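You operate a simulated robot arm through the tools that you are given. There is no shell and no other tool. Be economical: measure what you need, move in short steps, check, and stop when the job is done.

You run a simulated robot arm. Do the job below in one go: nothing can be reset, and whatever is moved stays where it is left.

JOB
Set the gap knob to MID and squeeze rivet two of the green rib.
Fine: knob first; one stroke; then the head under the head gauge must read GOOD; squeezer slide out at the end.
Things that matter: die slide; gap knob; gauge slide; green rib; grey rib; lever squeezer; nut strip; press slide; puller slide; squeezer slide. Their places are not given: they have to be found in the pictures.

The check looks at the end state, three seconds after you hand in, the way a careful person would. Anything else that was tipped, shoved, dropped, spilled or broken makes it a failure.

ROBOT AND FRAMES
A 7-joint arm with a two-finger parallel gripper, fixed in place. Base frame: the origin is at the foot of the arm, x ahead of it, y to its left, z up; the work surface is at about z = 0. Units: m, rad, N and s.
With the tool pointing down near the work surface it reaches from about 0.24 to 0.62 m from the base axis. Its first joint turns from -1.152 to 1.152 rad. Payload 2.6 kg.
The TCP is the grasp point between the finger pads, 0.03 m short of the fingertips. In the tool frame z runs along the fingers and y along their closing line. Largest opening 0.094 m; finger width 0.028, thickness 0.01; the body of the gripper, 0.05 by 0.096 m, starts 0.055 m behind the TCP.
Orientation is that of the tool frame in the base frame, as a unit quaternion [w, x, y, z]. With the fingers straight down and closing along the base's y, the tool's x points along the base's -x, its y along +y and its z along -z.

CONTROLS
- The arm moves only by the tool move_arm. Its argument "moves" is a list of rows, each an object of numbers (a shift or turn left out is 0, a gripper value left out holds the last): "grip": the finger opening in m, from 0 to 0.094; "dx", "dy", "dz": the shift along the base's x, y, z in units of 400 mm (1.0 is 400 mm); "ax", "ay", "az": the turn, a rotation vector about the base's x, y, z in units of 120 degrees (1.0 is 120 degrees). In form: [{"grip": .., "dx": .., "dy": .., "dz": .., "ax": .., "ay": .., "az": ..}, ...]. A call has 1 to 8 rows; each row is the pose to reach, as a shift and turn from the pose commanded when the call began. A call with a number of a shift or a turn outside -1 to 1 is refused whole. A row lasts 0.2 s, in which the tool goes at most 0.05 m and 0.15 rad; a call with a longer step from one row to the next is refused whole, and so is a gripper value outside its range. Where a pose cannot be reached the arm comes as near as it can. A force on the tool above 60 N (or 10 N above the force at the start of the call, whichever is more), or a blocked arm, ends the call early, and 0.2 s more pass. The fingers move at their own pace (about 0.072 m/s each) and stop on an object; they squeeze with about 34 N. The grip force told is the motor's: it shows also when the fingers shut on nothing. Time passes only in rows, and 0.2 s behind the last, so rows that repeat a pose let the fingers close. It gives the time, the measured TCP pose, the force on the tool (base axes), the opening and the grip force at its end, in the units of the frame above (readings bear some noise), with the torque about the TCP (base axes, N m) and any sound that the robot's microphone picked up, and new pictures: "views" is both (left out), scene, wrist or none.
- Cameras (640 x 400 px; columns grow to the right, rows downward): "scene" is fixed at [0.0289, 0.4292, 0.5596]; the picture's right is [-0.82, -0.58, 0.00], its down [-0.36, 0.51, -0.78] and it looks along [0.45, -0.64, -0.62] (base axes); focal length 233 px, centre (320, 200). "wrist" rides on the gripper at [0.076, 0.014, -0.103] in the tool frame; the picture's right is [-0.18, 0.98, 0.00], its down [-0.75, -0.14, -0.64] and it looks along [-0.63, -0.12, 0.77] (tool axes); focal length 243 px, centre (320, 200).
- measure_at(camera, pixels): for up to 12 pixels [column, row] of the newest picture of that camera ("zoom" is the newest enlarged one), the place [x, y, z] in the base frame of the surface seen there, good to about 0.002 m. No time passes.
- enlarge(camera, box): a new picture of the part [left, top, right, bottom] of that camera's present view, enlarged. No time passes.
- job_done(): hands the job in; it is judged then, once.

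Keep the steps short. Do not move on a guess: measure, check each grasp and each placing, and mend mistakes. In all there are 80 turns and 200 pictures (those below and enlarged ones count). Leave the gripper open and the arm clear of the work at the hand-in unless told otherwise, and finish with a single line.

The tools are called after "Call:" by a JSON object that holds its "name" and its "arguments". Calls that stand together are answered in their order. move_arm: Moves the arm, as the interface text tells. Its arguments: {"type":"object","properties":{"moves":{"type":"array","items":{"type":"object","properties":{"grip":{"type":"number"},"dx":{"type":"number"},"dy":{"type":"number"},"dz":{"type":"number"},"ax":{"type":"number"},"ay":{"type":"number"},"az":{"type":"number"}}}},"views":{"type":"string","enum":["both","scene","wrist","none"]}},"required":["moves"]} The other tools are called the same way: measure_at (camera, pixels) gives the place of the surface under pixels of a picture; enlarge (camera, box) takes an enlarged picture of a part of a camera's view; job_done () hands the job in.

At the start:

```text
t: 0.0
eef_pos: [0.3478, 0.0978, 0.4068]
ee_rot: [0.0, 0.0, 1.0, 0.001]
wrist_force: [0.0, 0.5, -0.6]
ft_torque: [0.01, 0.02, 0.01]
finger_gap: 0.0943
grip_force: 0.0
```

scene: 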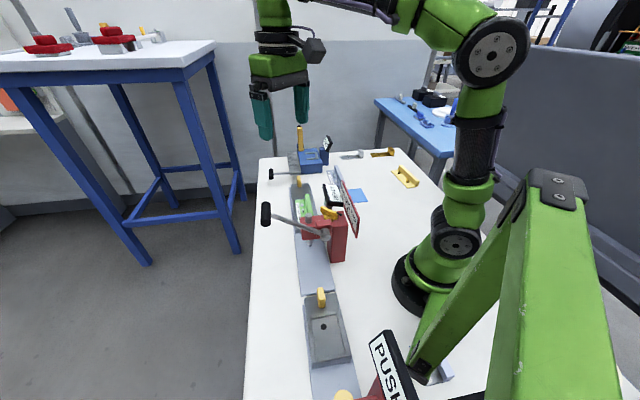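
wrist: 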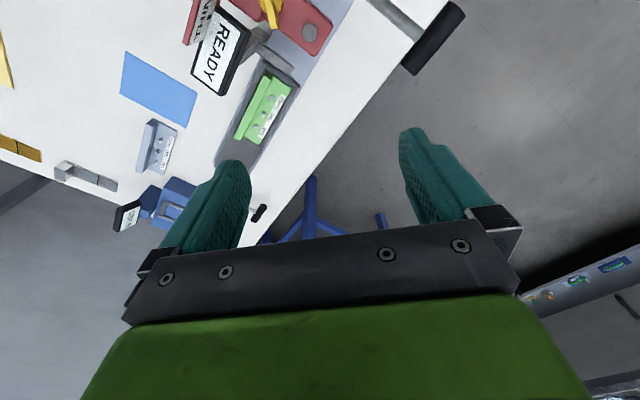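

I see the bench with several fixtures. First I enlarge the scene and wrist views to identify things.

Call:
{"name": "enlarge", "arguments": {"camera": "scene", "box": [250, 120, 430, 270]}}

Call:
{"name": "enlarge", "arguments": {"camera": "scene", "box": [250, 260, 490, 400]}}

Call:
{"name": "enlarge", "arguments": {"camera": "wrist", "box": [100, 0, 480, 240]}}

```text
2.67 times, centred on (340, 195) of scene
```

zoom: 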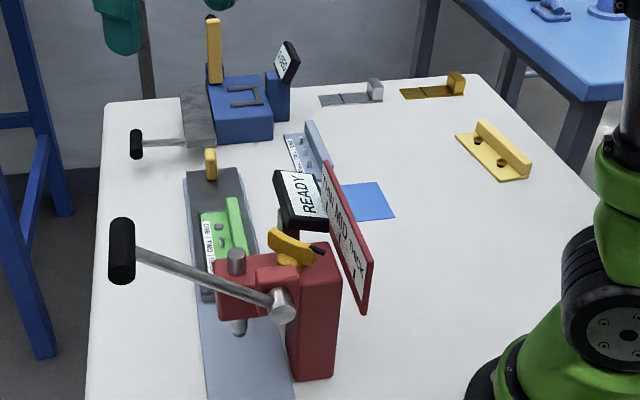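

```text
2.67 times, centred on (370, 330) of scene
```

zoom: 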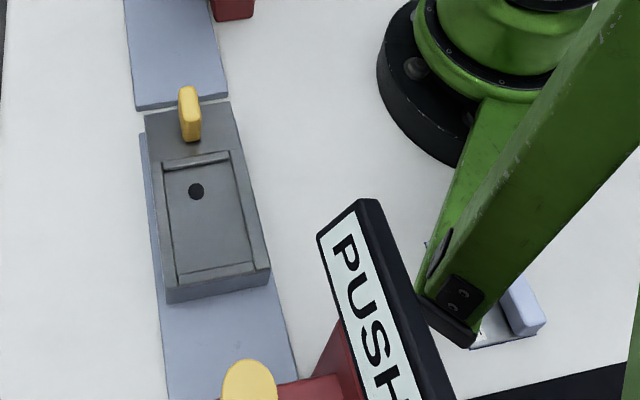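

```text
1.67 times, centred on (290, 120) of wrist
```

zoom: 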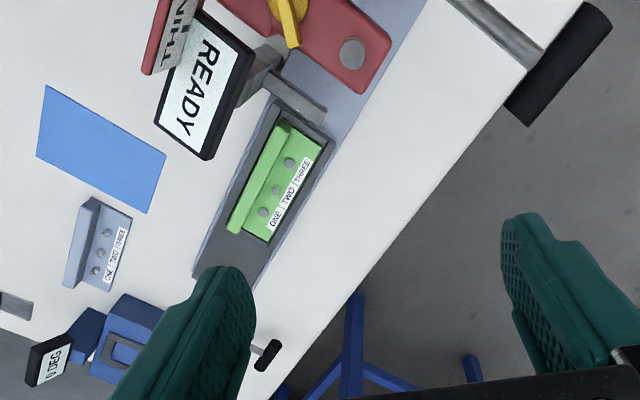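

I see the red squeezer (READY), the green rib in a tray, and the knob with a red plate. Next I measure key points.

Call:
{"name": "measure_at", "arguments": {"camera": "scene", "pixels": [[298, 182], [309, 205], [330, 213], [316, 222], [266, 213], [329, 235], [321, 298], [323, 327], [343, 395], [300, 140], [271, 174], [350, 205]]}}

Call:
{"name": "measure_at", "arguments": {"camera": "wrist", "pixels": [[272, 98], [264, 114], [257, 126], [272, 10], [310, 32], [277, 62], [295, 88], [220, 155], [433, 40], [218, 50], [155, 150], [260, 212]]}}

Call:
{"name": "enlarge", "arguments": {"camera": "scene", "box": [285, 165, 375, 265]}}

```text
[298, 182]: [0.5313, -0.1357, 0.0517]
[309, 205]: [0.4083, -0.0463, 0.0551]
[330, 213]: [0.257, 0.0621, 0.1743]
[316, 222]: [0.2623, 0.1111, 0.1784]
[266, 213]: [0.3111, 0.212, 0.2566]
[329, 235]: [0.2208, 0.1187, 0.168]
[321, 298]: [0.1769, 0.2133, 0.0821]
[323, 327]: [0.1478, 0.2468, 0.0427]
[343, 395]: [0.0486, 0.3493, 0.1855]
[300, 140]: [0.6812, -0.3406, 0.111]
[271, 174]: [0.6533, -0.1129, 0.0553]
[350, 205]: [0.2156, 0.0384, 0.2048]
```

```text
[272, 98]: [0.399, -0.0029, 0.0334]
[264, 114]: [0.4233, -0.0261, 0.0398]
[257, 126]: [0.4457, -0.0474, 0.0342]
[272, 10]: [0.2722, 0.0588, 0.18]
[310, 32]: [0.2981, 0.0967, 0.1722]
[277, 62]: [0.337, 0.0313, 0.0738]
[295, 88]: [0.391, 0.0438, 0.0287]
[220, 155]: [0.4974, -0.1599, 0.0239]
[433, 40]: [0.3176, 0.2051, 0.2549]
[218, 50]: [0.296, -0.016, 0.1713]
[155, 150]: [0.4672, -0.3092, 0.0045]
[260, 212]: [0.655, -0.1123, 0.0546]
```

```text
4.00 times, centred on (330, 215) of scene
```

zoom: 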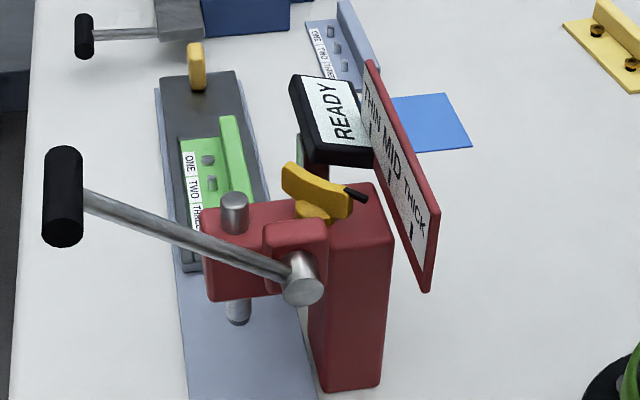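

The rail runs along about (0.72,-0.69). I turn the tool by -45° and rise a little to look along the rail.

Call:
{"name": "move_arm", "arguments": {"moves": [{"az": -0.0625, "dx": -0.02, "dy": 0.02, "dz": 0.02, "grip": 0.094}, {"az": -0.125, "dx": -0.04, "dy": 0.04, "dz": 0.04}, {"az": -0.1875, "dx": -0.06, "dy": 0.06, "dz": 0.06}, {"az": -0.25, "dx": -0.08, "dy": 0.08, "dz": 0.08}, {"az": -0.3125, "dx": -0.1, "dy": 0.1, "dz": 0.1}, {"az": -0.375, "dx": -0.125, "dy": 0.125, "dz": 0.125}]}}

```text
t: 1.4
eef_pos: [0.297, 0.148, 0.4557]
ee_rot: [0.0, 0.385, 0.923, 0.001]
wrist_force: [-0.1, 0.3, 0.3]
ft_torque: [-0.02, 0.05, 0.02]
finger_gap: 0.0941
grip_force: 0.2
```

scene: 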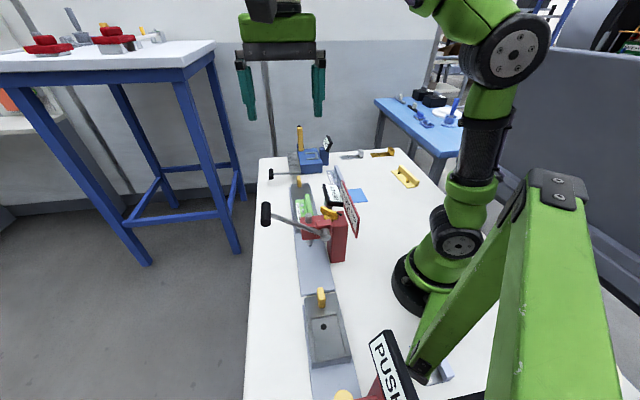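
wrist: 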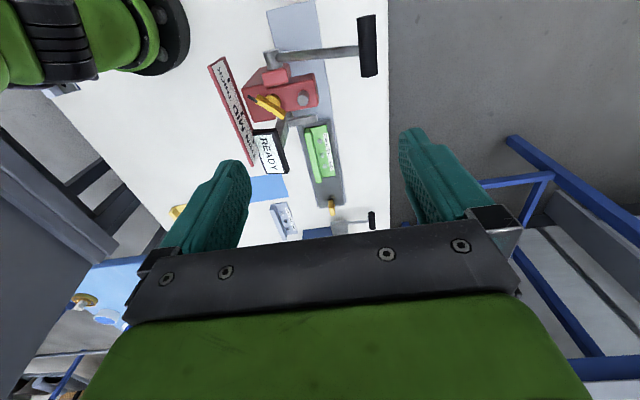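

Call:
{"name": "enlarge", "arguments": {"camera": "wrist", "box": [190, 0, 400, 130]}}

Call:
{"name": "enlarge", "arguments": {"camera": "wrist", "box": [230, 80, 350, 160]}}

```text
3.05 times, centred on (295, 65) of wrist
```

zoom: 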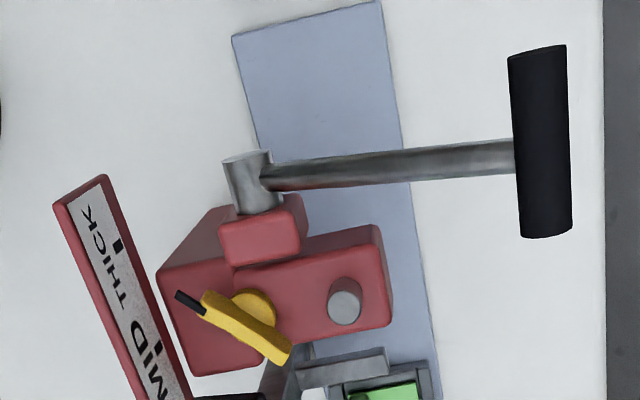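

```text
5.00 times, centred on (290, 120) of wrist
```

zoom: 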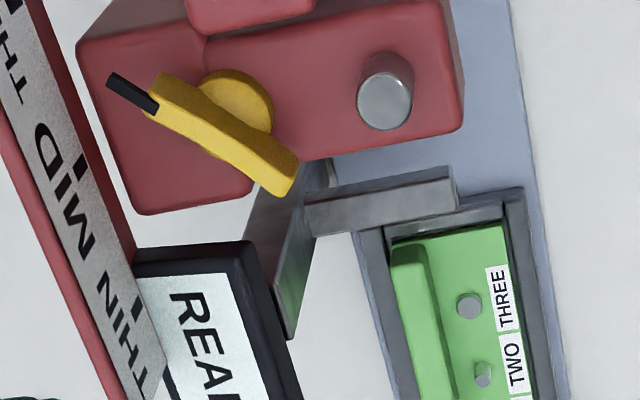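

The grey post with an arm over the rail beside READY looks like the head gauge. I measure knob, pointer, ticks and ram.

Call:
{"name": "measure_at", "arguments": {"camera": "zoom", "pixels": [[115, 82], [150, 102], [165, 92], [285, 185], [225, 135], [240, 92], [385, 100], [80, 163], [136, 307], [440, 185], [320, 215], [482, 372]]}}

Call:
{"name": "measure_at", "arguments": {"camera": "wrist", "pixels": [[229, 80], [243, 113], [257, 141], [290, 57], [272, 60], [367, 25], [369, 70], [330, 52], [467, 172], [332, 205], [326, 180], [282, 15]]}}

Call:
{"name": "enlarge", "arguments": {"camera": "wrist", "box": [200, 40, 300, 180]}}

```text
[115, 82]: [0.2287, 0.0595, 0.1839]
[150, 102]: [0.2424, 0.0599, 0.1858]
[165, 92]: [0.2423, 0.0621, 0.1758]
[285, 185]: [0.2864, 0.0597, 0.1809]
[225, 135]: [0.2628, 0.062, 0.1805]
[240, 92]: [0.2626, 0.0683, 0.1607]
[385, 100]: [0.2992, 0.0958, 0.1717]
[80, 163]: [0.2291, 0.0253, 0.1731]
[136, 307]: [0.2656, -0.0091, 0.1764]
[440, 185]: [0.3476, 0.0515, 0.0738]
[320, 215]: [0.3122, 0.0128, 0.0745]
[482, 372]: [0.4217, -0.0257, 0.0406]
```

```text
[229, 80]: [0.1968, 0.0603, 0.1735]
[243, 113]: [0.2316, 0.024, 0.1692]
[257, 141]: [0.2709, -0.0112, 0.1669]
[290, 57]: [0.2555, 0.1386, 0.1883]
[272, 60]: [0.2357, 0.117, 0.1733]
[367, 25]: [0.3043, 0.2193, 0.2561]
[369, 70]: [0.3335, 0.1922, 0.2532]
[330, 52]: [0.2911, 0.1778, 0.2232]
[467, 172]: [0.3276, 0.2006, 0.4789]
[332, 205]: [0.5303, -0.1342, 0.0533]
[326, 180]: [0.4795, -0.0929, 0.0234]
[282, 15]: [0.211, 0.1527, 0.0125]
```

```text
2.86 times, centred on (250, 110) of wrist
```

zoom: 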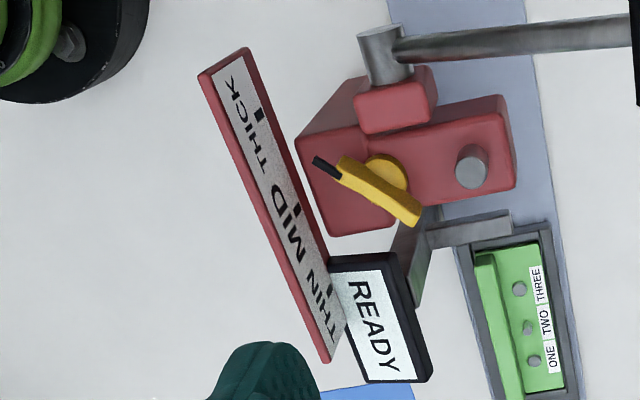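

The pointer points along -x, straight at THICK; MID is about 45° counterclockwise (seen from above). I measure the free space around the knob.

Call:
{"name": "measure_at", "arguments": {"camera": "zoom", "pixels": [[360, 105], [360, 128], [430, 115], [395, 95], [345, 160], [415, 222], [398, 205], [365, 165], [300, 140], [250, 52], [330, 262], [400, 258]]}}

Call:
{"name": "measure_at", "arguments": {"camera": "scene", "pixels": [[324, 209], [333, 214], [338, 210], [326, 217], [345, 172], [358, 232], [327, 187], [340, 207], [264, 204], [268, 224], [300, 224], [326, 237]]}}

```text
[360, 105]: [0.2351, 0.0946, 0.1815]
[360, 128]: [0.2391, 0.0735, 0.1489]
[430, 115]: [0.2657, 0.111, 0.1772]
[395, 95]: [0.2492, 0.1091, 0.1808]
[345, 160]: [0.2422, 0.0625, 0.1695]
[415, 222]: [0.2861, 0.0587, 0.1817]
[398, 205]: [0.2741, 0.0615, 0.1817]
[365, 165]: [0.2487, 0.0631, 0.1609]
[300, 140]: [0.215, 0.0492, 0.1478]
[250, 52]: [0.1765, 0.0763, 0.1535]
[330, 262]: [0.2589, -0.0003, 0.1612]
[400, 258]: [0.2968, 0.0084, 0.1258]
```

```text
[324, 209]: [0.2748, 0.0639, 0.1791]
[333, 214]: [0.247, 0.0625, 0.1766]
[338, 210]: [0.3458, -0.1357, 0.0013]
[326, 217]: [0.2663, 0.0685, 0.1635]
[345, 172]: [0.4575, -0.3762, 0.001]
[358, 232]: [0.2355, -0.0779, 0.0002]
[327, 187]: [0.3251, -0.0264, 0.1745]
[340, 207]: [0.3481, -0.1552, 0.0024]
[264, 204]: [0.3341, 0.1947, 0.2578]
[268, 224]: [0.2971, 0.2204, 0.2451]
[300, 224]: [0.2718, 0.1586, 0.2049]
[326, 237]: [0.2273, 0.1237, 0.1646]
```

Next: turn back to yaw 0 and go above the knob at (0.264, 0.0615), z 0.30, fingers at 0.03.

Call:
{"name": "move_arm", "arguments": {"moves": [{"az": 0.0625, "dx": -0.014, "dy": -0.036, "dz": -0.05, "grip": 0.026}, {"az": 0.125, "dx": -0.028, "dy": -0.072, "dz": -0.1}, {"az": 0.1875, "dx": -0.042, "dy": -0.108, "dz": -0.17}, {"az": 0.25, "dx": -0.056, "dy": -0.144, "dz": -0.24}, {"az": 0.3125, "dx": -0.07, "dy": -0.18, "dz": -0.31}, {"az": 0.375, "dx": -0.0825, "dy": -0.216, "dz": -0.39}, {"az": 0.375, "dx": -0.0825, "dy": -0.216, "dz": -0.39}]}}

```text
t: 3.0
eef_pos: [0.2642, 0.0616, 0.2987]
ee_rot: [-0.001, 0.0, 1.0, 0.001]
wrist_force: [-0.3, 0.8, 0.7]
ft_torque: [-0.03, -0.01, 0.0]
finger_gap: 0.0256
grip_force: 0.1
```

scene: 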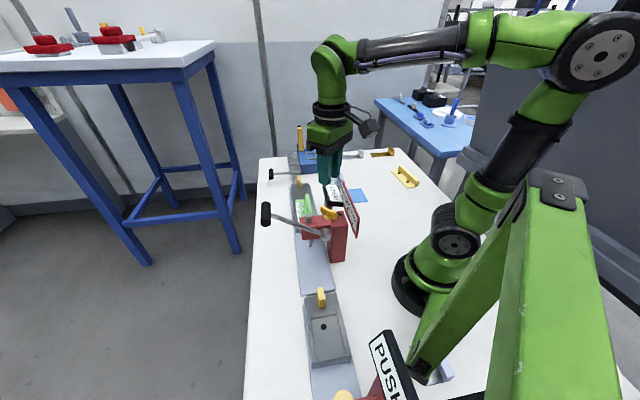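
wrist: 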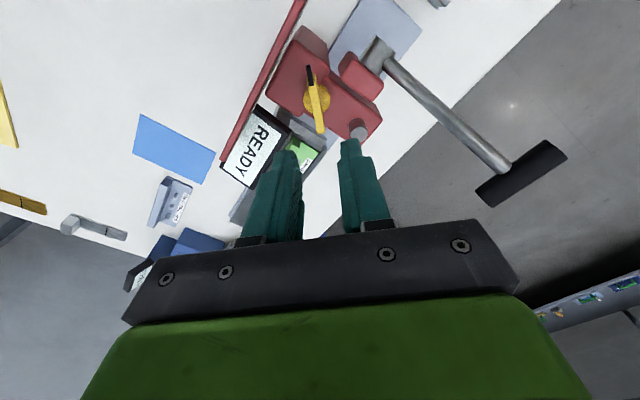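

Call:
{"name": "enlarge", "arguments": {"camera": "wrist", "box": [260, 30, 400, 150]}}

Call:
{"name": "measure_at", "arguments": {"camera": "wrist", "pixels": [[310, 70], [311, 82], [321, 130], [316, 104], [326, 92], [307, 100], [350, 62], [342, 75], [383, 85], [358, 128]]}}

```text
3.33 times, centred on (330, 90) of wrist
```

zoom: 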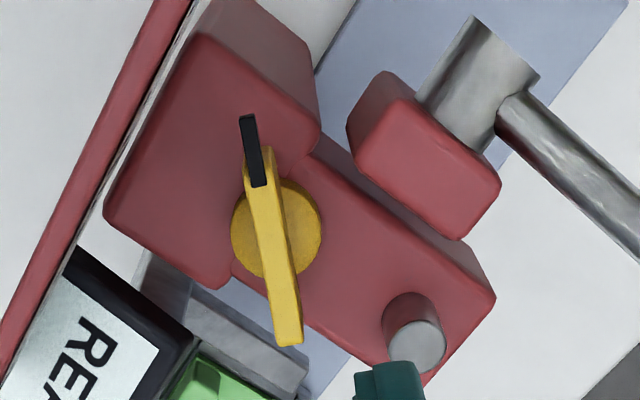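

```text
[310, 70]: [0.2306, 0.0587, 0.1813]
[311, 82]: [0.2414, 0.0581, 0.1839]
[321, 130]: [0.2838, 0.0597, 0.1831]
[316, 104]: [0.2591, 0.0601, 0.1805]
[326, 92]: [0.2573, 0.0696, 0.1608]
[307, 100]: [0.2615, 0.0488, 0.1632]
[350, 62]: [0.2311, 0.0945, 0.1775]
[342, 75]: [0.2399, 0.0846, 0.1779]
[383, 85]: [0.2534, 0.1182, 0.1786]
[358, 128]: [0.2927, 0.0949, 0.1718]
```

Bar centre is about (0.263, 0.0603), bar top z 0.182. I go down to TCP z 0.198, still open.

Call:
{"name": "move_arm", "arguments": {"moves": [{"dy": -0.003, "dx": -0.002, "dz": -0.1}, {"dy": -0.003, "dx": -0.002, "dz": -0.18}, {"dy": -0.003, "dx": -0.002, "dz": -0.251}, {"dy": -0.003, "dx": -0.002, "dz": -0.251}]}}

```text
t: 4.0
eef_pos: [0.2655, 0.0611, 0.1997]
ee_rot: [0.0, 0.001, 1.0, 0.001]
wrist_force: [0.7, 0.9, -0.3]
ft_torque: [0.0, 0.0, 0.04]
finger_gap: 0.0258
grip_force: 0.1
```

scene: 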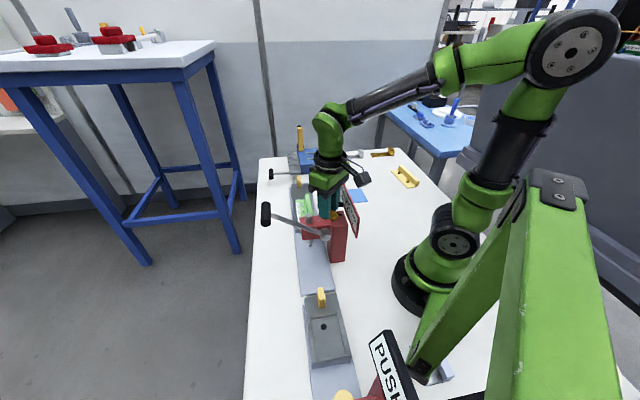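
wrist: 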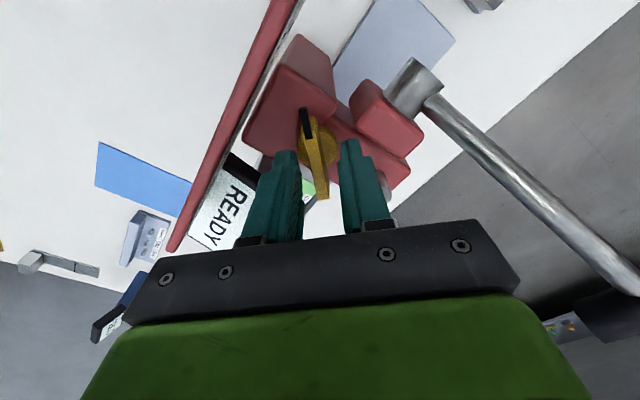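

The fingers straddle the bar. I close on it.

Call:
{"name": "move_arm", "arguments": {"moves": [{"grip": 0.0}, {"grip": 0.0}, {"grip": 0.0}], "views": "wrist"}}

```text
t: 4.8
eef_pos: [0.2638, 0.0582, 0.1989]
ee_rot: [0.0, 0.001, 1.0, 0.0]
wrist_force: [-3.3, -21.4, -0.9]
ft_torque: [-0.32, -0.02, 0.0]
finger_gap: 0.0077
grip_force: 42.0
```

wrist: 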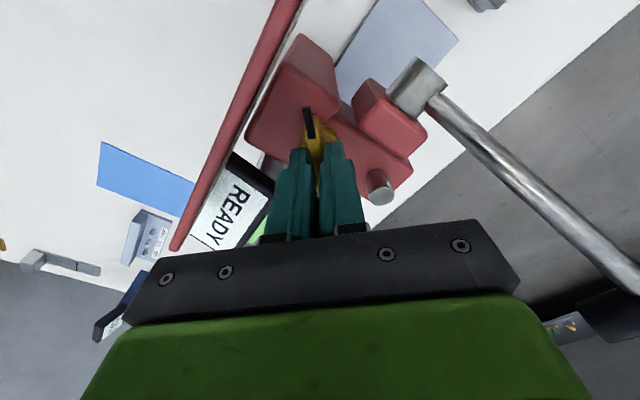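

The knob is held (gap 7.7 mm). I relieve the side load and turn +45° in small steps.

Call:
{"name": "move_arm", "arguments": {"moves": [{"dy": -0.006}, {"dy": -0.006, "az": 0.06}, {"dy": -0.006, "az": 0.12}, {"dy": -0.006, "az": 0.18}, {"dy": -0.006, "az": 0.24}, {"dy": -0.006, "az": 0.3}, {"dy": -0.006, "az": 0.36}, {"dy": -0.006, "az": 0.38}]}}

```text
t: 6.6
eef_pos: [0.2635, 0.0593, 0.1994]
ee_rot: [0.001, -0.389, 0.921, 0.001]
wrist_force: [17.2, 9.4, -31.5]
ft_torque: [0.44, -0.74, -0.06]
finger_gap: 0.008
grip_force: 41.4
```

scene: 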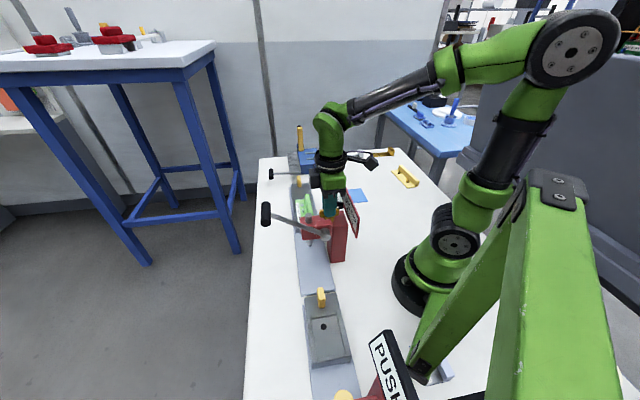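
wrist: 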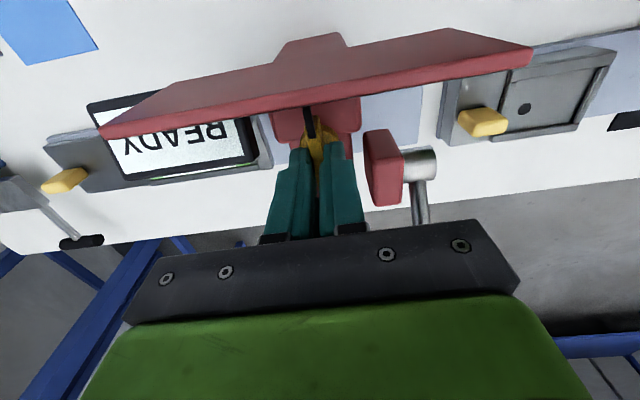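

Turned about 45°. I open, rise and look.

Call:
{"name": "move_arm", "arguments": {"moves": [{"grip": 0.026}, {"grip": 0.026}, {"grip": 0.026, "dz": 0.05}, {"dz": 0.15}, {"dz": 0.25}]}}

Call:
{"name": "enlarge", "arguments": {"camera": "wrist", "box": [220, 20, 420, 150]}}

```text
t: 7.8
eef_pos: [0.2613, 0.0565, 0.3006]
ee_rot: [0.0, -0.387, 0.922, 0.001]
wrist_force: [0.0, 0.0, -0.1]
ft_torque: [-0.01, 0.03, -0.01]
finger_gap: 0.0261
grip_force: 0.1
```

scene: 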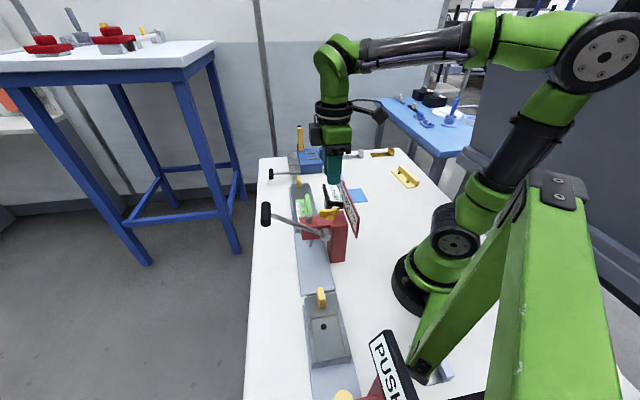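
wrist: 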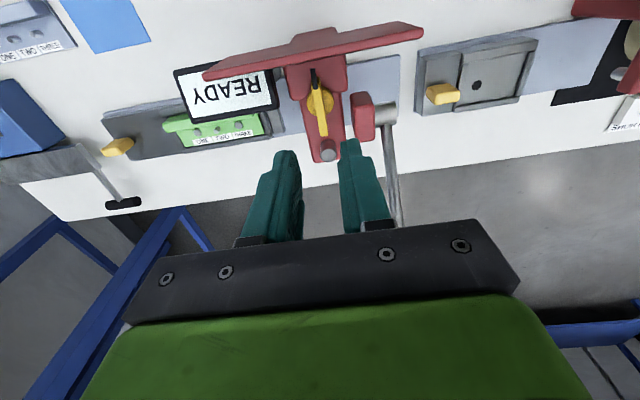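

```text
3.08 times, centred on (320, 85) of wrist
```

zoom: 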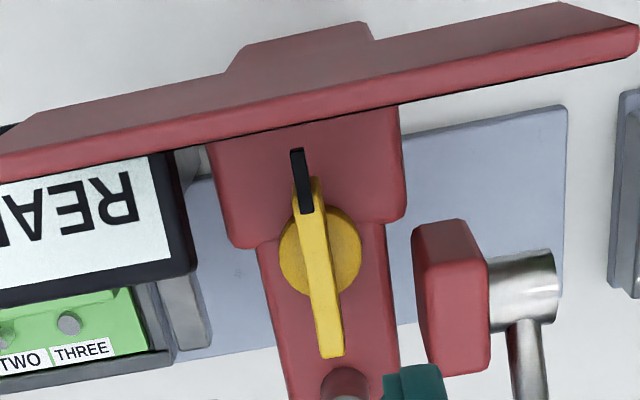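

Now I measure the pointer direction, plus the ram, gauge arm and rivets from this view.

Call:
{"name": "measure_at", "arguments": {"camera": "zoom", "pixels": [[297, 152], [306, 190], [331, 350], [318, 260], [346, 385], [188, 300], [190, 335], [70, 323], [475, 360], [455, 230], [2, 338], [110, 295]]}}

Call:
{"name": "measure_at", "arguments": {"camera": "wrist", "pixels": [[328, 154], [121, 146], [103, 152], [133, 138], [190, 136], [218, 129], [243, 122], [385, 115], [390, 160], [180, 130], [262, 135], [272, 110]]}}

Call:
{"name": "enlarge", "arguments": {"camera": "wrist", "box": [90, 60, 340, 180]}}

```text
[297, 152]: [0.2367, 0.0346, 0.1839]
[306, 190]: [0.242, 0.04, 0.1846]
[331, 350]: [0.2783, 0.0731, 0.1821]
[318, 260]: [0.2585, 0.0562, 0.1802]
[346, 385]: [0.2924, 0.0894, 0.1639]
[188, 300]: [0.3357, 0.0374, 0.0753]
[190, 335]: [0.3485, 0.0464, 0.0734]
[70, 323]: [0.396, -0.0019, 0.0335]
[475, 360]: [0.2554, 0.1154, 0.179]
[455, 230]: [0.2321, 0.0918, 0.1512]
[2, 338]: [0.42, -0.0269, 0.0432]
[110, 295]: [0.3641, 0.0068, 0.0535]
```

```text
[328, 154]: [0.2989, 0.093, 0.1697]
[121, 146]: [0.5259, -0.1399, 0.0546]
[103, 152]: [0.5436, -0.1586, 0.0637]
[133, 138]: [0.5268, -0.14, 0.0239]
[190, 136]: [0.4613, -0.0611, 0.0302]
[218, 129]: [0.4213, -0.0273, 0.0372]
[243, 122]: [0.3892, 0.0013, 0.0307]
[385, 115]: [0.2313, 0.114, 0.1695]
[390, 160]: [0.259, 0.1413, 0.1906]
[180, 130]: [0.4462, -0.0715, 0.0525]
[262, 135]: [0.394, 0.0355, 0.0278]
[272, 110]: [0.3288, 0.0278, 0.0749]
```

```text
2.56 times, centred on (215, 120) of wrist
```

zoom: 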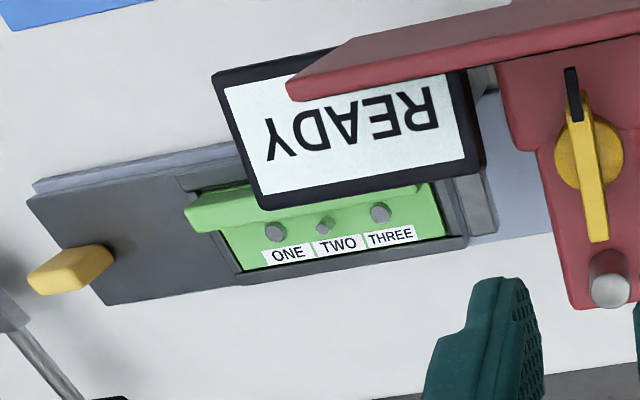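

Pointer reads ~223–226° while MID is ~226°. I check more precisely with a tight zoom.

Call:
{"name": "enlarge", "arguments": {"camera": "wrist", "box": [284, 60, 356, 144]}}

Call:
{"name": "enlarge", "arguments": {"camera": "scene", "box": [310, 160, 370, 240]}}

```text
4.76 times, centred on (320, 102) of wrist
```

zoom: 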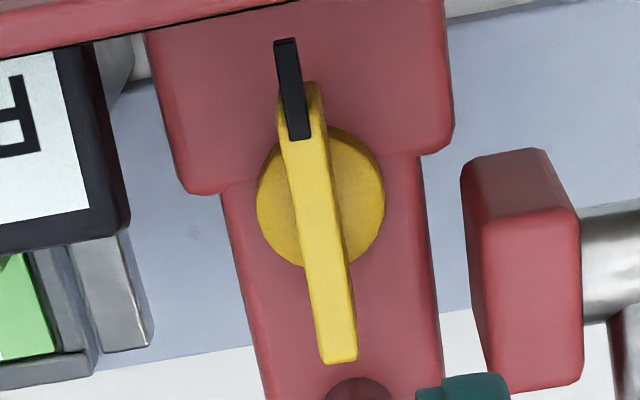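

```text
5.00 times, centred on (340, 200) of scene
```

zoom: 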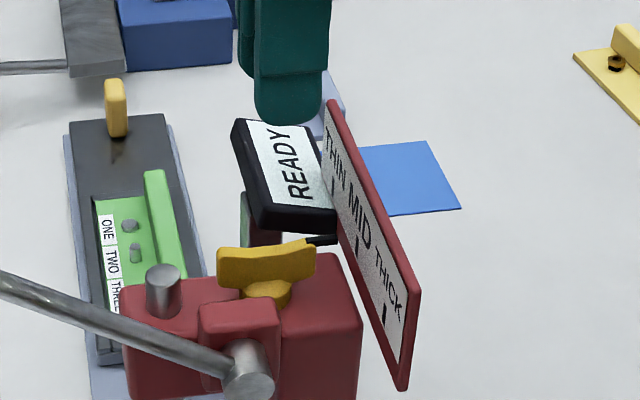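

Computed pointer angle is ~225°, matching MID. Now the slide: rail direction u≈(0.718,-0.696), travel ≈0.173 m brings rivet two beneath the ram. I check handle shape and display corners for clearance.

Call:
{"name": "measure_at", "arguments": {"camera": "wrist", "pixels": [[176, 70], [192, 119], [278, 106], [210, 100], [115, 144], [130, 143], [122, 150], [106, 155], [103, 149], [110, 180], [80, 150], [123, 204]]}}

Call:
{"name": "enlarge", "arguments": {"camera": "scene", "box": [280, 165, 320, 215]}}

Call:
{"name": "enlarge", "arguments": {"camera": "wrist", "box": [60, 110, 180, 220]}}

```text
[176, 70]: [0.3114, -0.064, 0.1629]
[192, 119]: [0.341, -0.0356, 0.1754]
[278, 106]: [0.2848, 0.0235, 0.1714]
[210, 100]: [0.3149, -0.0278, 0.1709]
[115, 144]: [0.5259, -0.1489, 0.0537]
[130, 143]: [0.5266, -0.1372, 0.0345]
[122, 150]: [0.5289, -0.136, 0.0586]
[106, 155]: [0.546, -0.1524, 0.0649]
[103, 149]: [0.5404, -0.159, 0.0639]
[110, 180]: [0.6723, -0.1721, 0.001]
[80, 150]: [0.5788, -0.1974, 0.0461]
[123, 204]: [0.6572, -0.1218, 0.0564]
```

```text
8.00 times, centred on (300, 190) of scene
```

zoom: 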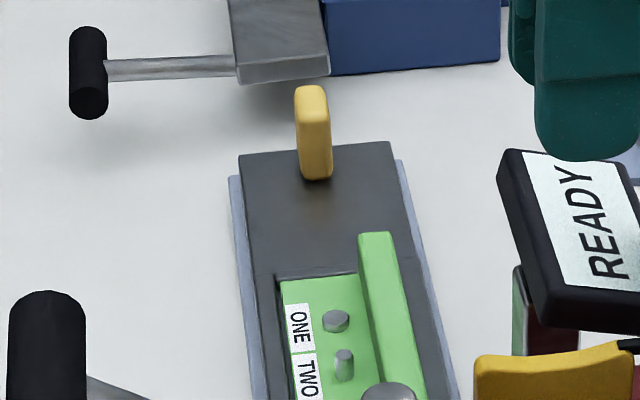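

```text
3.64 times, centred on (120, 165) of wrist
```

zoom: 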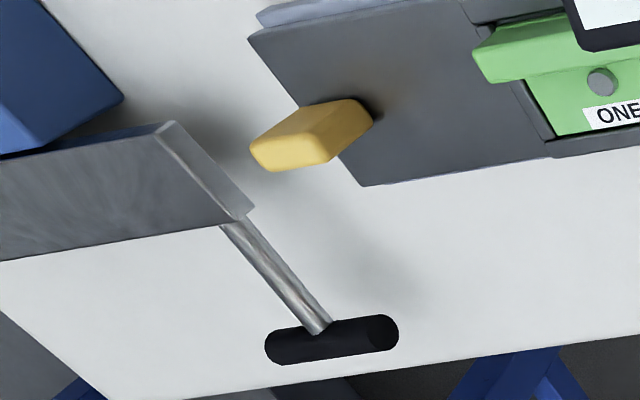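

The handle is a block ~22 mm along the rail, ~12 mm across, top z 0.064, centred near (0.535,-0.148). I'll grip it across with yaw -44°, which keeps the camera clear of the display. Moving there high.

Call:
{"name": "move_arm", "arguments": {"moves": [{"az": -0.0679, "dx": 0.0622, "dy": -0.0465, "grip": 0.04}, {"az": -0.1358, "dx": 0.1244, "dy": -0.093}, {"az": -0.2037, "dx": 0.1866, "dy": -0.1395}, {"az": -0.2716, "dx": 0.2488, "dy": -0.186}, {"az": -0.3395, "dx": 0.311, "dy": -0.2325}, {"az": -0.4074, "dx": 0.3732, "dy": -0.279}, {"az": -0.4753, "dx": 0.4354, "dy": -0.3255}, {"az": -0.5432, "dx": 0.4976, "dy": -0.372}], "views": "none"}}

Call:
{"name": "move_arm", "arguments": {"moves": [{"az": -0.068, "dx": 0.0622, "dy": -0.0465}, {"az": -0.136, "dx": 0.1244, "dy": -0.093, "dz": -0.06}, {"az": -0.2035, "dx": 0.1866, "dy": -0.139, "dz": -0.15}, {"az": -0.2035, "dx": 0.1866, "dy": -0.139, "dz": -0.25}, {"az": -0.2035, "dx": 0.1866, "dy": -0.139, "dz": -0.35}, {"az": -0.2035, "dx": 0.1866, "dy": -0.139, "dz": -0.35}]}}

```text
t: 9.6
eef_pos: [0.464, -0.0908, 0.3001]
ee_rot: [0.001, 0.172, 0.985, 0.001]
wrist_force: [0.4, 0.8, -0.1]
ft_torque: [0.0, -0.02, 0.04]
finger_gap: 0.0401
grip_force: 0.2
```

```text
t: 11.0
eef_pos: [0.5367, -0.1472, 0.1594]
ee_rot: [0.0, 0.375, 0.927, 0.001]
wrist_force: [0.0, 0.7, -0.2]
ft_torque: [-0.03, -0.01, 0.05]
finger_gap: 0.0402
grip_force: 0.1
```

scene: 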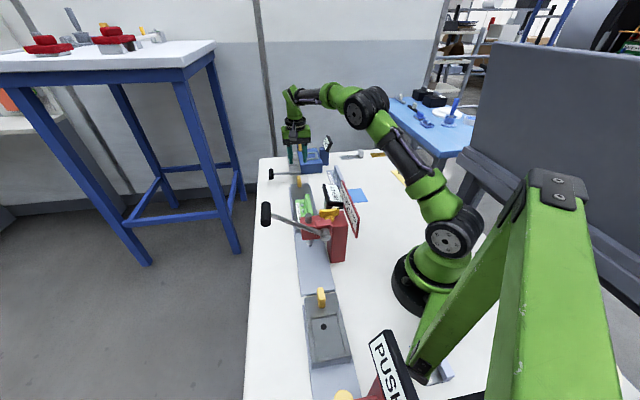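
wrist: 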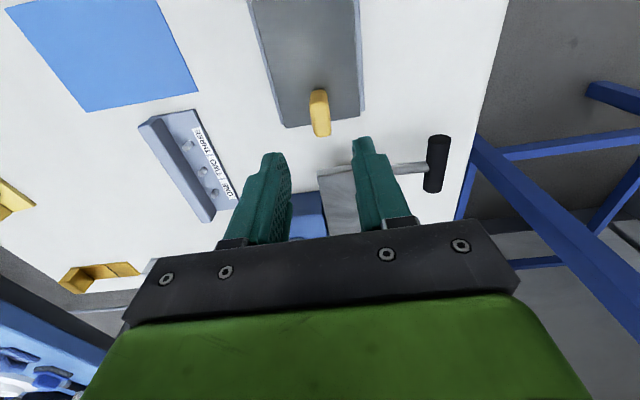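

Call:
{"name": "measure_at", "arguments": {"camera": "wrist", "pixels": [[316, 93], [320, 116], [322, 132], [314, 134], [328, 133], [286, 126], [359, 113], [318, 168], [290, 60], [340, 60]]}}

Call:
{"name": "enlarge", "arguments": {"camera": "wrist", "box": [240, 60, 400, 190]}}

```text
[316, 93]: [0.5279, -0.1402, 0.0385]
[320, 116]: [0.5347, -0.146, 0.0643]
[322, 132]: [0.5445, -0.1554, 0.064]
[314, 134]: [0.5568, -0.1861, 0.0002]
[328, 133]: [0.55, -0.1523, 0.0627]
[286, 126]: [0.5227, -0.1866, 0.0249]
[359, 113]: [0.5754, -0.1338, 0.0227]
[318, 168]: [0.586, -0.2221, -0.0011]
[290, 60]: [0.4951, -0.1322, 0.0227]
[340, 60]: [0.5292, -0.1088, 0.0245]
```

```text
3.08 times, centred on (320, 125) of wrist
```

zoom: 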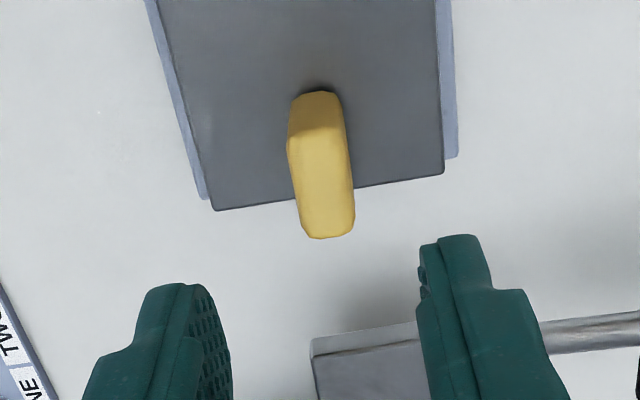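

The handle centre (0.537,-0.147) is right below the TCP. Down to z 0.060, then close.

Call:
{"name": "move_arm", "arguments": {"moves": [{"dz": -0.1}, {"dz": -0.2}, {"dz": -0.2485}, {"dz": -0.2485}, {"dz": -0.2485, "grip": 0.0}, {"dz": -0.2485, "grip": 0.0}, {"dz": -0.2485, "grip": 0.0}], "views": "wrist"}}

```text
t: 12.6
eef_pos: [0.5376, -0.1458, 0.0588]
ee_rot: [0.001, 0.375, 0.927, 0.001]
wrist_force: [7.8, 5.9, -4.6]
ft_torque: [-0.67, -0.56, -1.08]
finger_gap: 0.0203
grip_force: 45.2
```

wrist: 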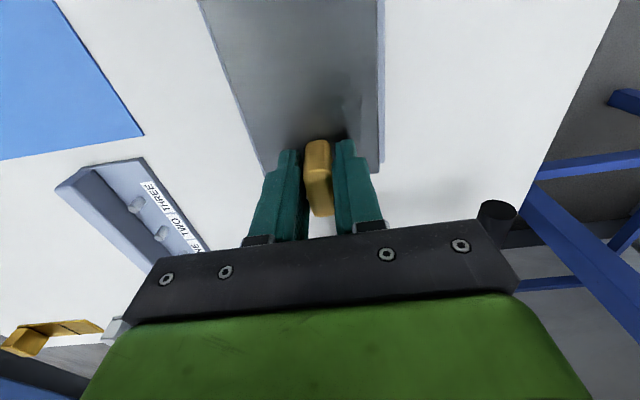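

Held (gap 20 mm). I push the slide in along (-0.71, 0.704), first 60 mm.

Call:
{"name": "move_arm", "arguments": {"moves": [{"dx": -0.018, "dy": 0.0178}, {"dx": -0.0355, "dy": 0.0352}, {"dx": -0.0533, "dy": 0.0528}, {"dx": -0.071, "dy": 0.0704}, {"dx": -0.0888, "dy": 0.088}, {"dx": -0.1065, "dy": 0.1056}, {"dx": -0.1065, "dy": 0.1056}]}}

```text
t: 14.2
eef_pos: [0.4937, -0.1034, 0.0589]
ee_rot: [-0.001, 0.375, 0.927, 0.001]
wrist_force: [6.5, 6.0, -7.9]
ft_torque: [0.25, 0.21, -1.05]
finger_gap: 0.0204
grip_force: 45.6
```

scene: 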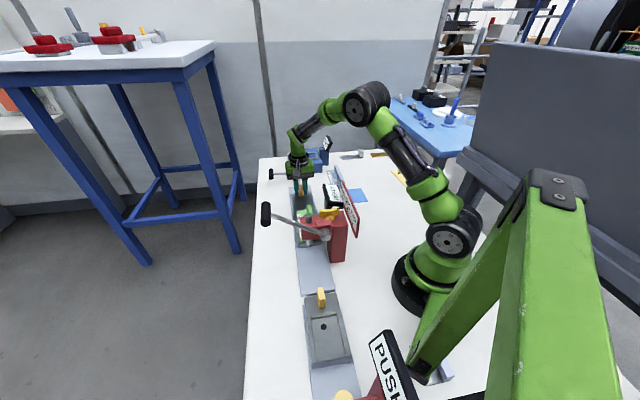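
wrist: 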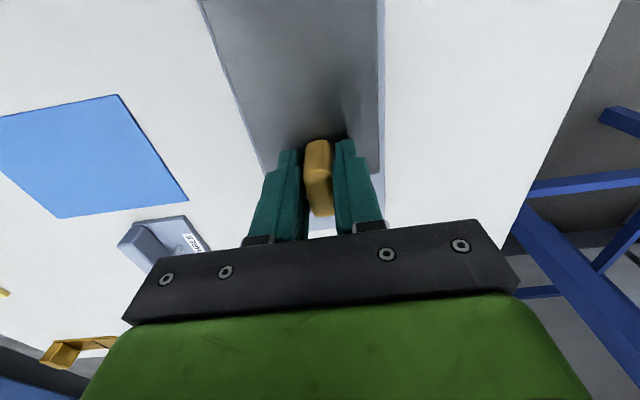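

The slide follows. 46 mm more brings rivet two near the gauge; I'll look at the display there.

Call:
{"name": "move_arm", "arguments": {"moves": [{"dx": -0.021, "dy": 0.0208}, {"dx": -0.042, "dy": 0.0416}, {"dx": -0.063, "dy": 0.0624}, {"dx": -0.0817, "dy": 0.081}, {"dx": -0.0817, "dy": 0.081}]}}

Call:
{"name": "enlarge", "arguments": {"camera": "scene", "box": [270, 150, 380, 270]}}

```text
t: 15.4
eef_pos: [0.4597, -0.0702, 0.0586]
ee_rot: [0.0, 0.375, 0.927, 0.0]
wrist_force: [9.1, 5.4, -23.9]
ft_torque: [-0.22, -0.24, -1.03]
finger_gap: 0.0202
grip_force: 44.4
```

scene: 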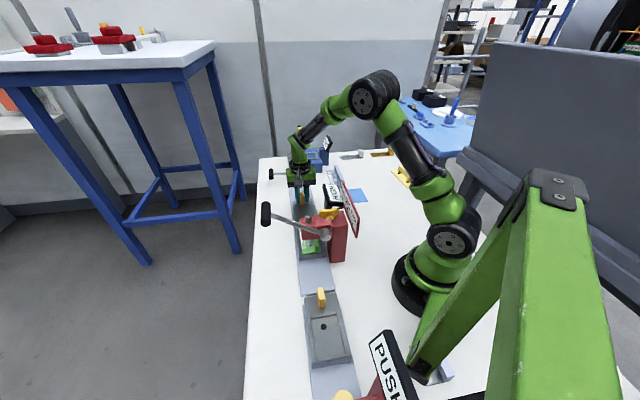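
wrist: 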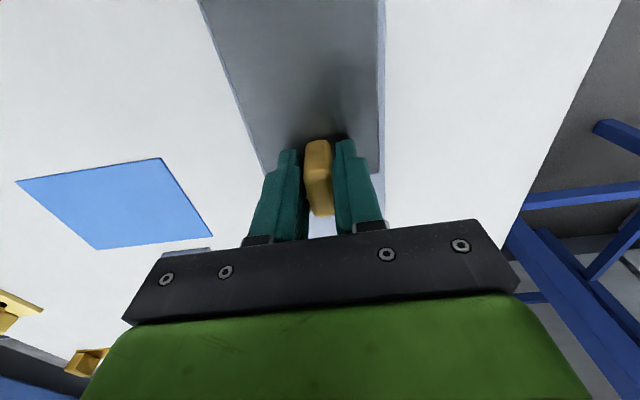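

```text
3.33 times, centred on (325, 210) of scene
```

zoom: 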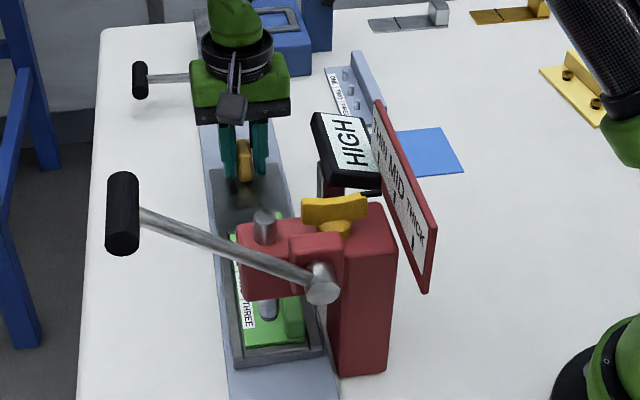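

Display now reads HIGH: the unset rivet is under the gauge at travel 0.1086. I push ~62 mm more and then measure rivet vs. ram.

Call:
{"name": "move_arm", "arguments": {"moves": [{"dx": -0.021, "dy": 0.0206}, {"dx": -0.042, "dy": 0.0412}, {"dx": -0.063, "dy": 0.0618}, {"dx": -0.084, "dy": 0.0824}, {"dx": -0.11, "dy": 0.1075}, {"dx": -0.11, "dy": 0.1075}], "views": "scene"}}

Call:
{"name": "enlarge", "arguments": {"camera": "scene", "box": [280, 190, 360, 270]}}

```text
t: 16.8
eef_pos: [0.4165, -0.0277, 0.0593]
ee_rot: [-0.001, 0.375, 0.927, 0.001]
wrist_force: [10.5, 9.2, -36.1]
ft_torque: [-0.23, -0.18, -1.0]
finger_gap: 0.0205
grip_force: 44.8
```

scene: 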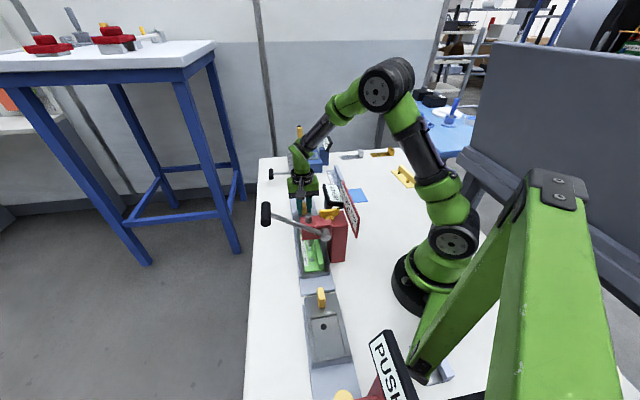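

```text
5.00 times, centred on (320, 230) of scene
```

zoom: 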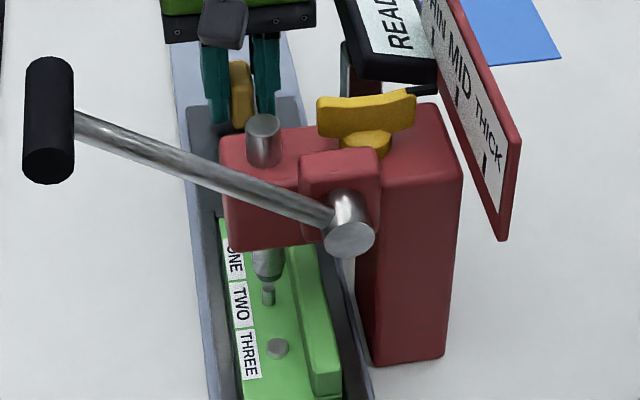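

Rivet two is close to the ram tip. I measure rivet (268,292) and ram tip (268,262).

Call:
{"name": "measure_at", "arguments": {"camera": "zoom", "pixels": [[268, 288], [268, 297], [277, 347], [276, 352], [268, 255], [268, 268], [258, 262], [279, 262], [263, 120], [263, 150], [242, 305], [268, 276]]}}

Call:
{"name": "enlarge", "arguments": {"camera": "scene", "box": [306, 230, 336, 260]}}

```text
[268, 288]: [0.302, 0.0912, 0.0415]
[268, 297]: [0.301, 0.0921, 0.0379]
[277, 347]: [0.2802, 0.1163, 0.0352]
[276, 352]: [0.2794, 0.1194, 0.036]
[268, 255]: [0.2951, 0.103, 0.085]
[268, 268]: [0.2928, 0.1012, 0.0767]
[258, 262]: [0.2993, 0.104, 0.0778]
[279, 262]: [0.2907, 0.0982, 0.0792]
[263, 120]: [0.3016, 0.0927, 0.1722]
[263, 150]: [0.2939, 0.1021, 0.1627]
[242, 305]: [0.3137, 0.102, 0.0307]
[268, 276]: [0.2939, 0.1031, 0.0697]
```

```text
13.33 times, centred on (321, 245) of scene
```

zoom: 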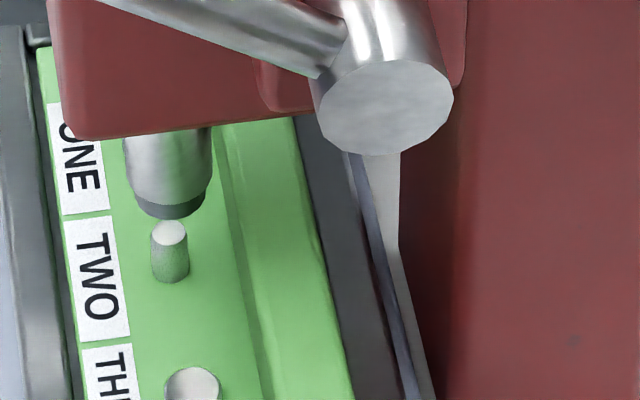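

Estimates put the remaining travel at about 4 mm. I move that far and compare again.

Call:
{"name": "move_arm", "arguments": {"moves": [{"dx": -0.0075, "dy": 0.0074}, {"dx": -0.0075, "dy": 0.0074}], "views": "scene"}}

Call:
{"name": "enlarge", "arguments": {"camera": "scene", "box": [300, 210, 340, 260]}}

```text
t: 17.4
eef_pos: [0.4142, -0.0239, 0.059]
ee_rot: [-0.002, 0.374, 0.927, 0.0]
wrist_force: [8.6, 13.0, -36.6]
ft_torque: [-0.1, -0.04, -1.02]
finger_gap: 0.0207
grip_force: 45.5
```

scene: 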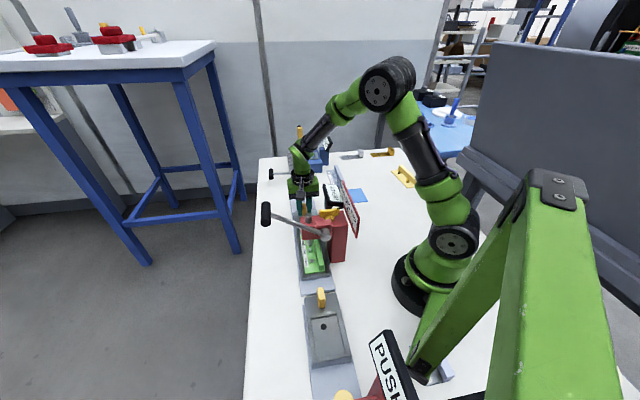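

```text
8.00 times, centred on (320, 235) of scene
```

zoom: 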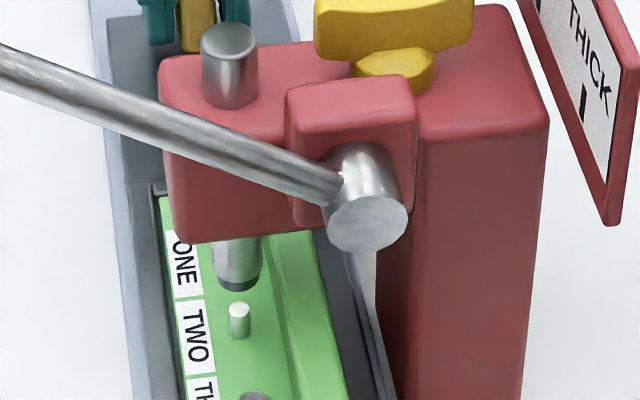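

Now ~1–2 mm short at most. I nudge 1.2 mm, then open the fingers and rise.

Call:
{"name": "move_arm", "arguments": {"moves": [{"dx": -0.0021, "dy": 0.0021}, {"dx": -0.0021, "dy": 0.0021}, {"dx": -0.0021, "dy": 0.0021, "grip": 0.04}, {"dx": -0.0021, "dy": 0.0021, "grip": 0.04}, {"dx": -0.0021, "dy": 0.0021, "dz": 0.05}, {"dx": -0.0021, "dy": 0.0021, "dz": 0.15}, {"dx": 0.05, "dy": -0.05, "dz": 0.25}, {"dx": 0.1, "dy": -0.1, "dz": 0.35}]}}

Call:
{"name": "enlarge", "arguments": {"camera": "scene", "box": [270, 180, 350, 270]}}

```text
t: 19.2
eef_pos: [0.4526, -0.0667, 0.1987]
ee_rot: [0.0, 0.375, 0.927, 0.001]
wrist_force: [0.4, 0.4, 0.7]
ft_torque: [-0.01, -0.01, -0.01]
finger_gap: 0.0399
grip_force: 0.1
```

scene: 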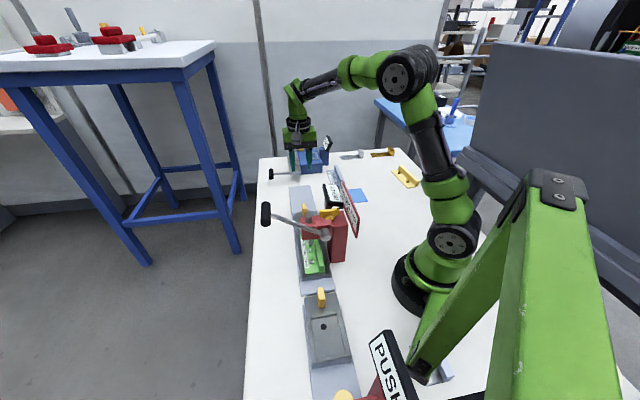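
wrist: 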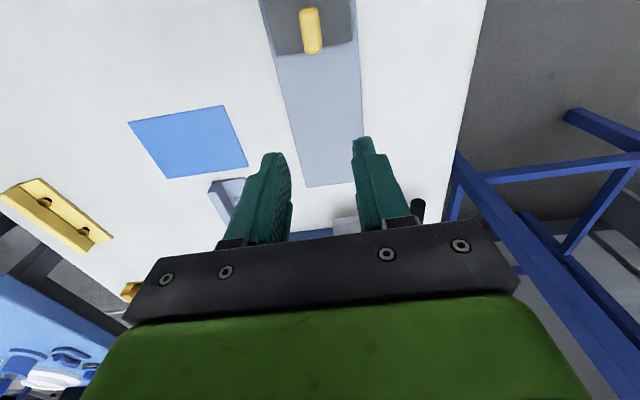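

```text
4.44 times, centred on (310, 225) of scene
```

zoom: 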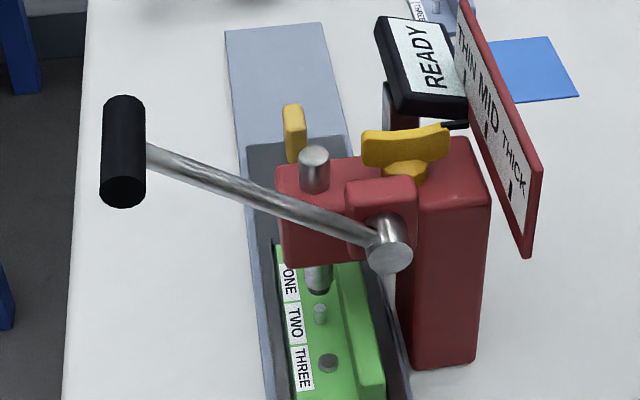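

READY, rivet two under the ram. Next the lever: I'll take its black handle by both ends (fingers closing along the rail direction, yaw +45°) so it can pivot freely. First rise and travel high.

Call:
{"name": "move_arm", "arguments": {"moves": [{"dz": 0.12}, {"dz": 0.24}, {"dz": 0.36, "az": 0.0679}, {"dz": 0.48, "az": 0.1358}, {"dz": 0.53, "az": 0.2037, "dx": -0.02, "dy": 0.04}, {"dz": 0.53, "az": 0.2716, "dx": -0.05, "dy": 0.12}, {"dz": 0.53, "az": 0.3395, "dx": -0.09, "dy": 0.21}, {"dz": 0.53, "az": 0.4074, "dx": -0.13, "dy": 0.3}], "views": "none"}}

Call:
{"name": "move_arm", "arguments": {"moves": [{"az": 0.0679, "dx": -0.04, "dy": 0.09, "grip": 0.09}, {"az": 0.1358, "dx": -0.08, "dy": 0.18}, {"az": 0.2037, "dx": -0.13, "dy": 0.27}, {"az": 0.2716, "dx": -0.17, "dy": 0.34}, {"az": 0.3393, "dx": -0.208, "dy": 0.384}, {"az": 0.3393, "dx": -0.208, "dy": 0.384}]}}

```text
t: 21.0
eef_pos: [0.4047, 0.0564, 0.4111]
ee_rot: [0.0, -0.042, 0.999, 0.002]
wrist_force: [1.5, 0.2, -0.9]
ft_torque: [0.0, 0.0, 0.03]
finger_gap: 0.04
grip_force: 0.1
```

```text
t: 22.4
eef_pos: [0.3209, 0.2086, 0.4102]
ee_rot: [0.0, -0.387, 0.922, 0.0]
wrist_force: [-1.1, 0.6, 0.1]
ft_torque: [0.0, -0.01, -0.03]
finger_gap: 0.0901
grip_force: 0.1
```

scene: 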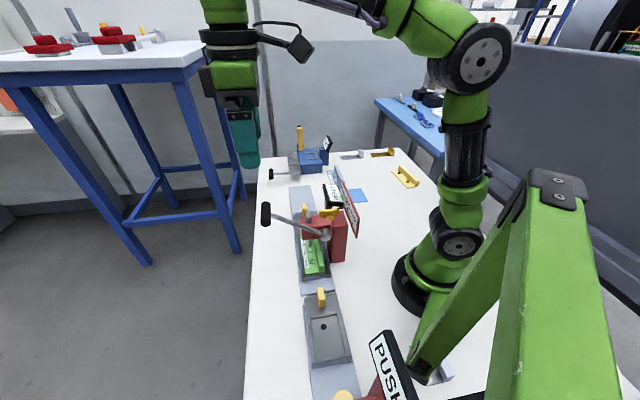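
wrist: 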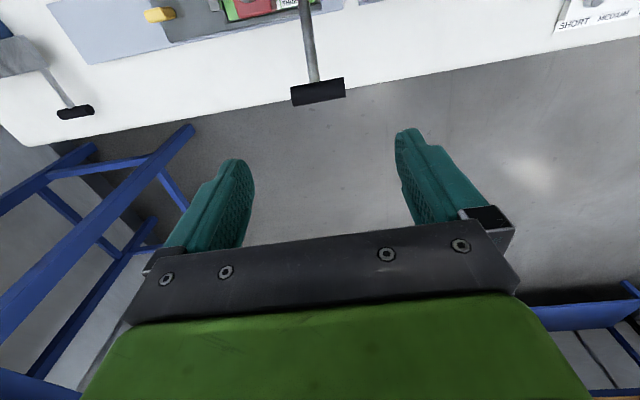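

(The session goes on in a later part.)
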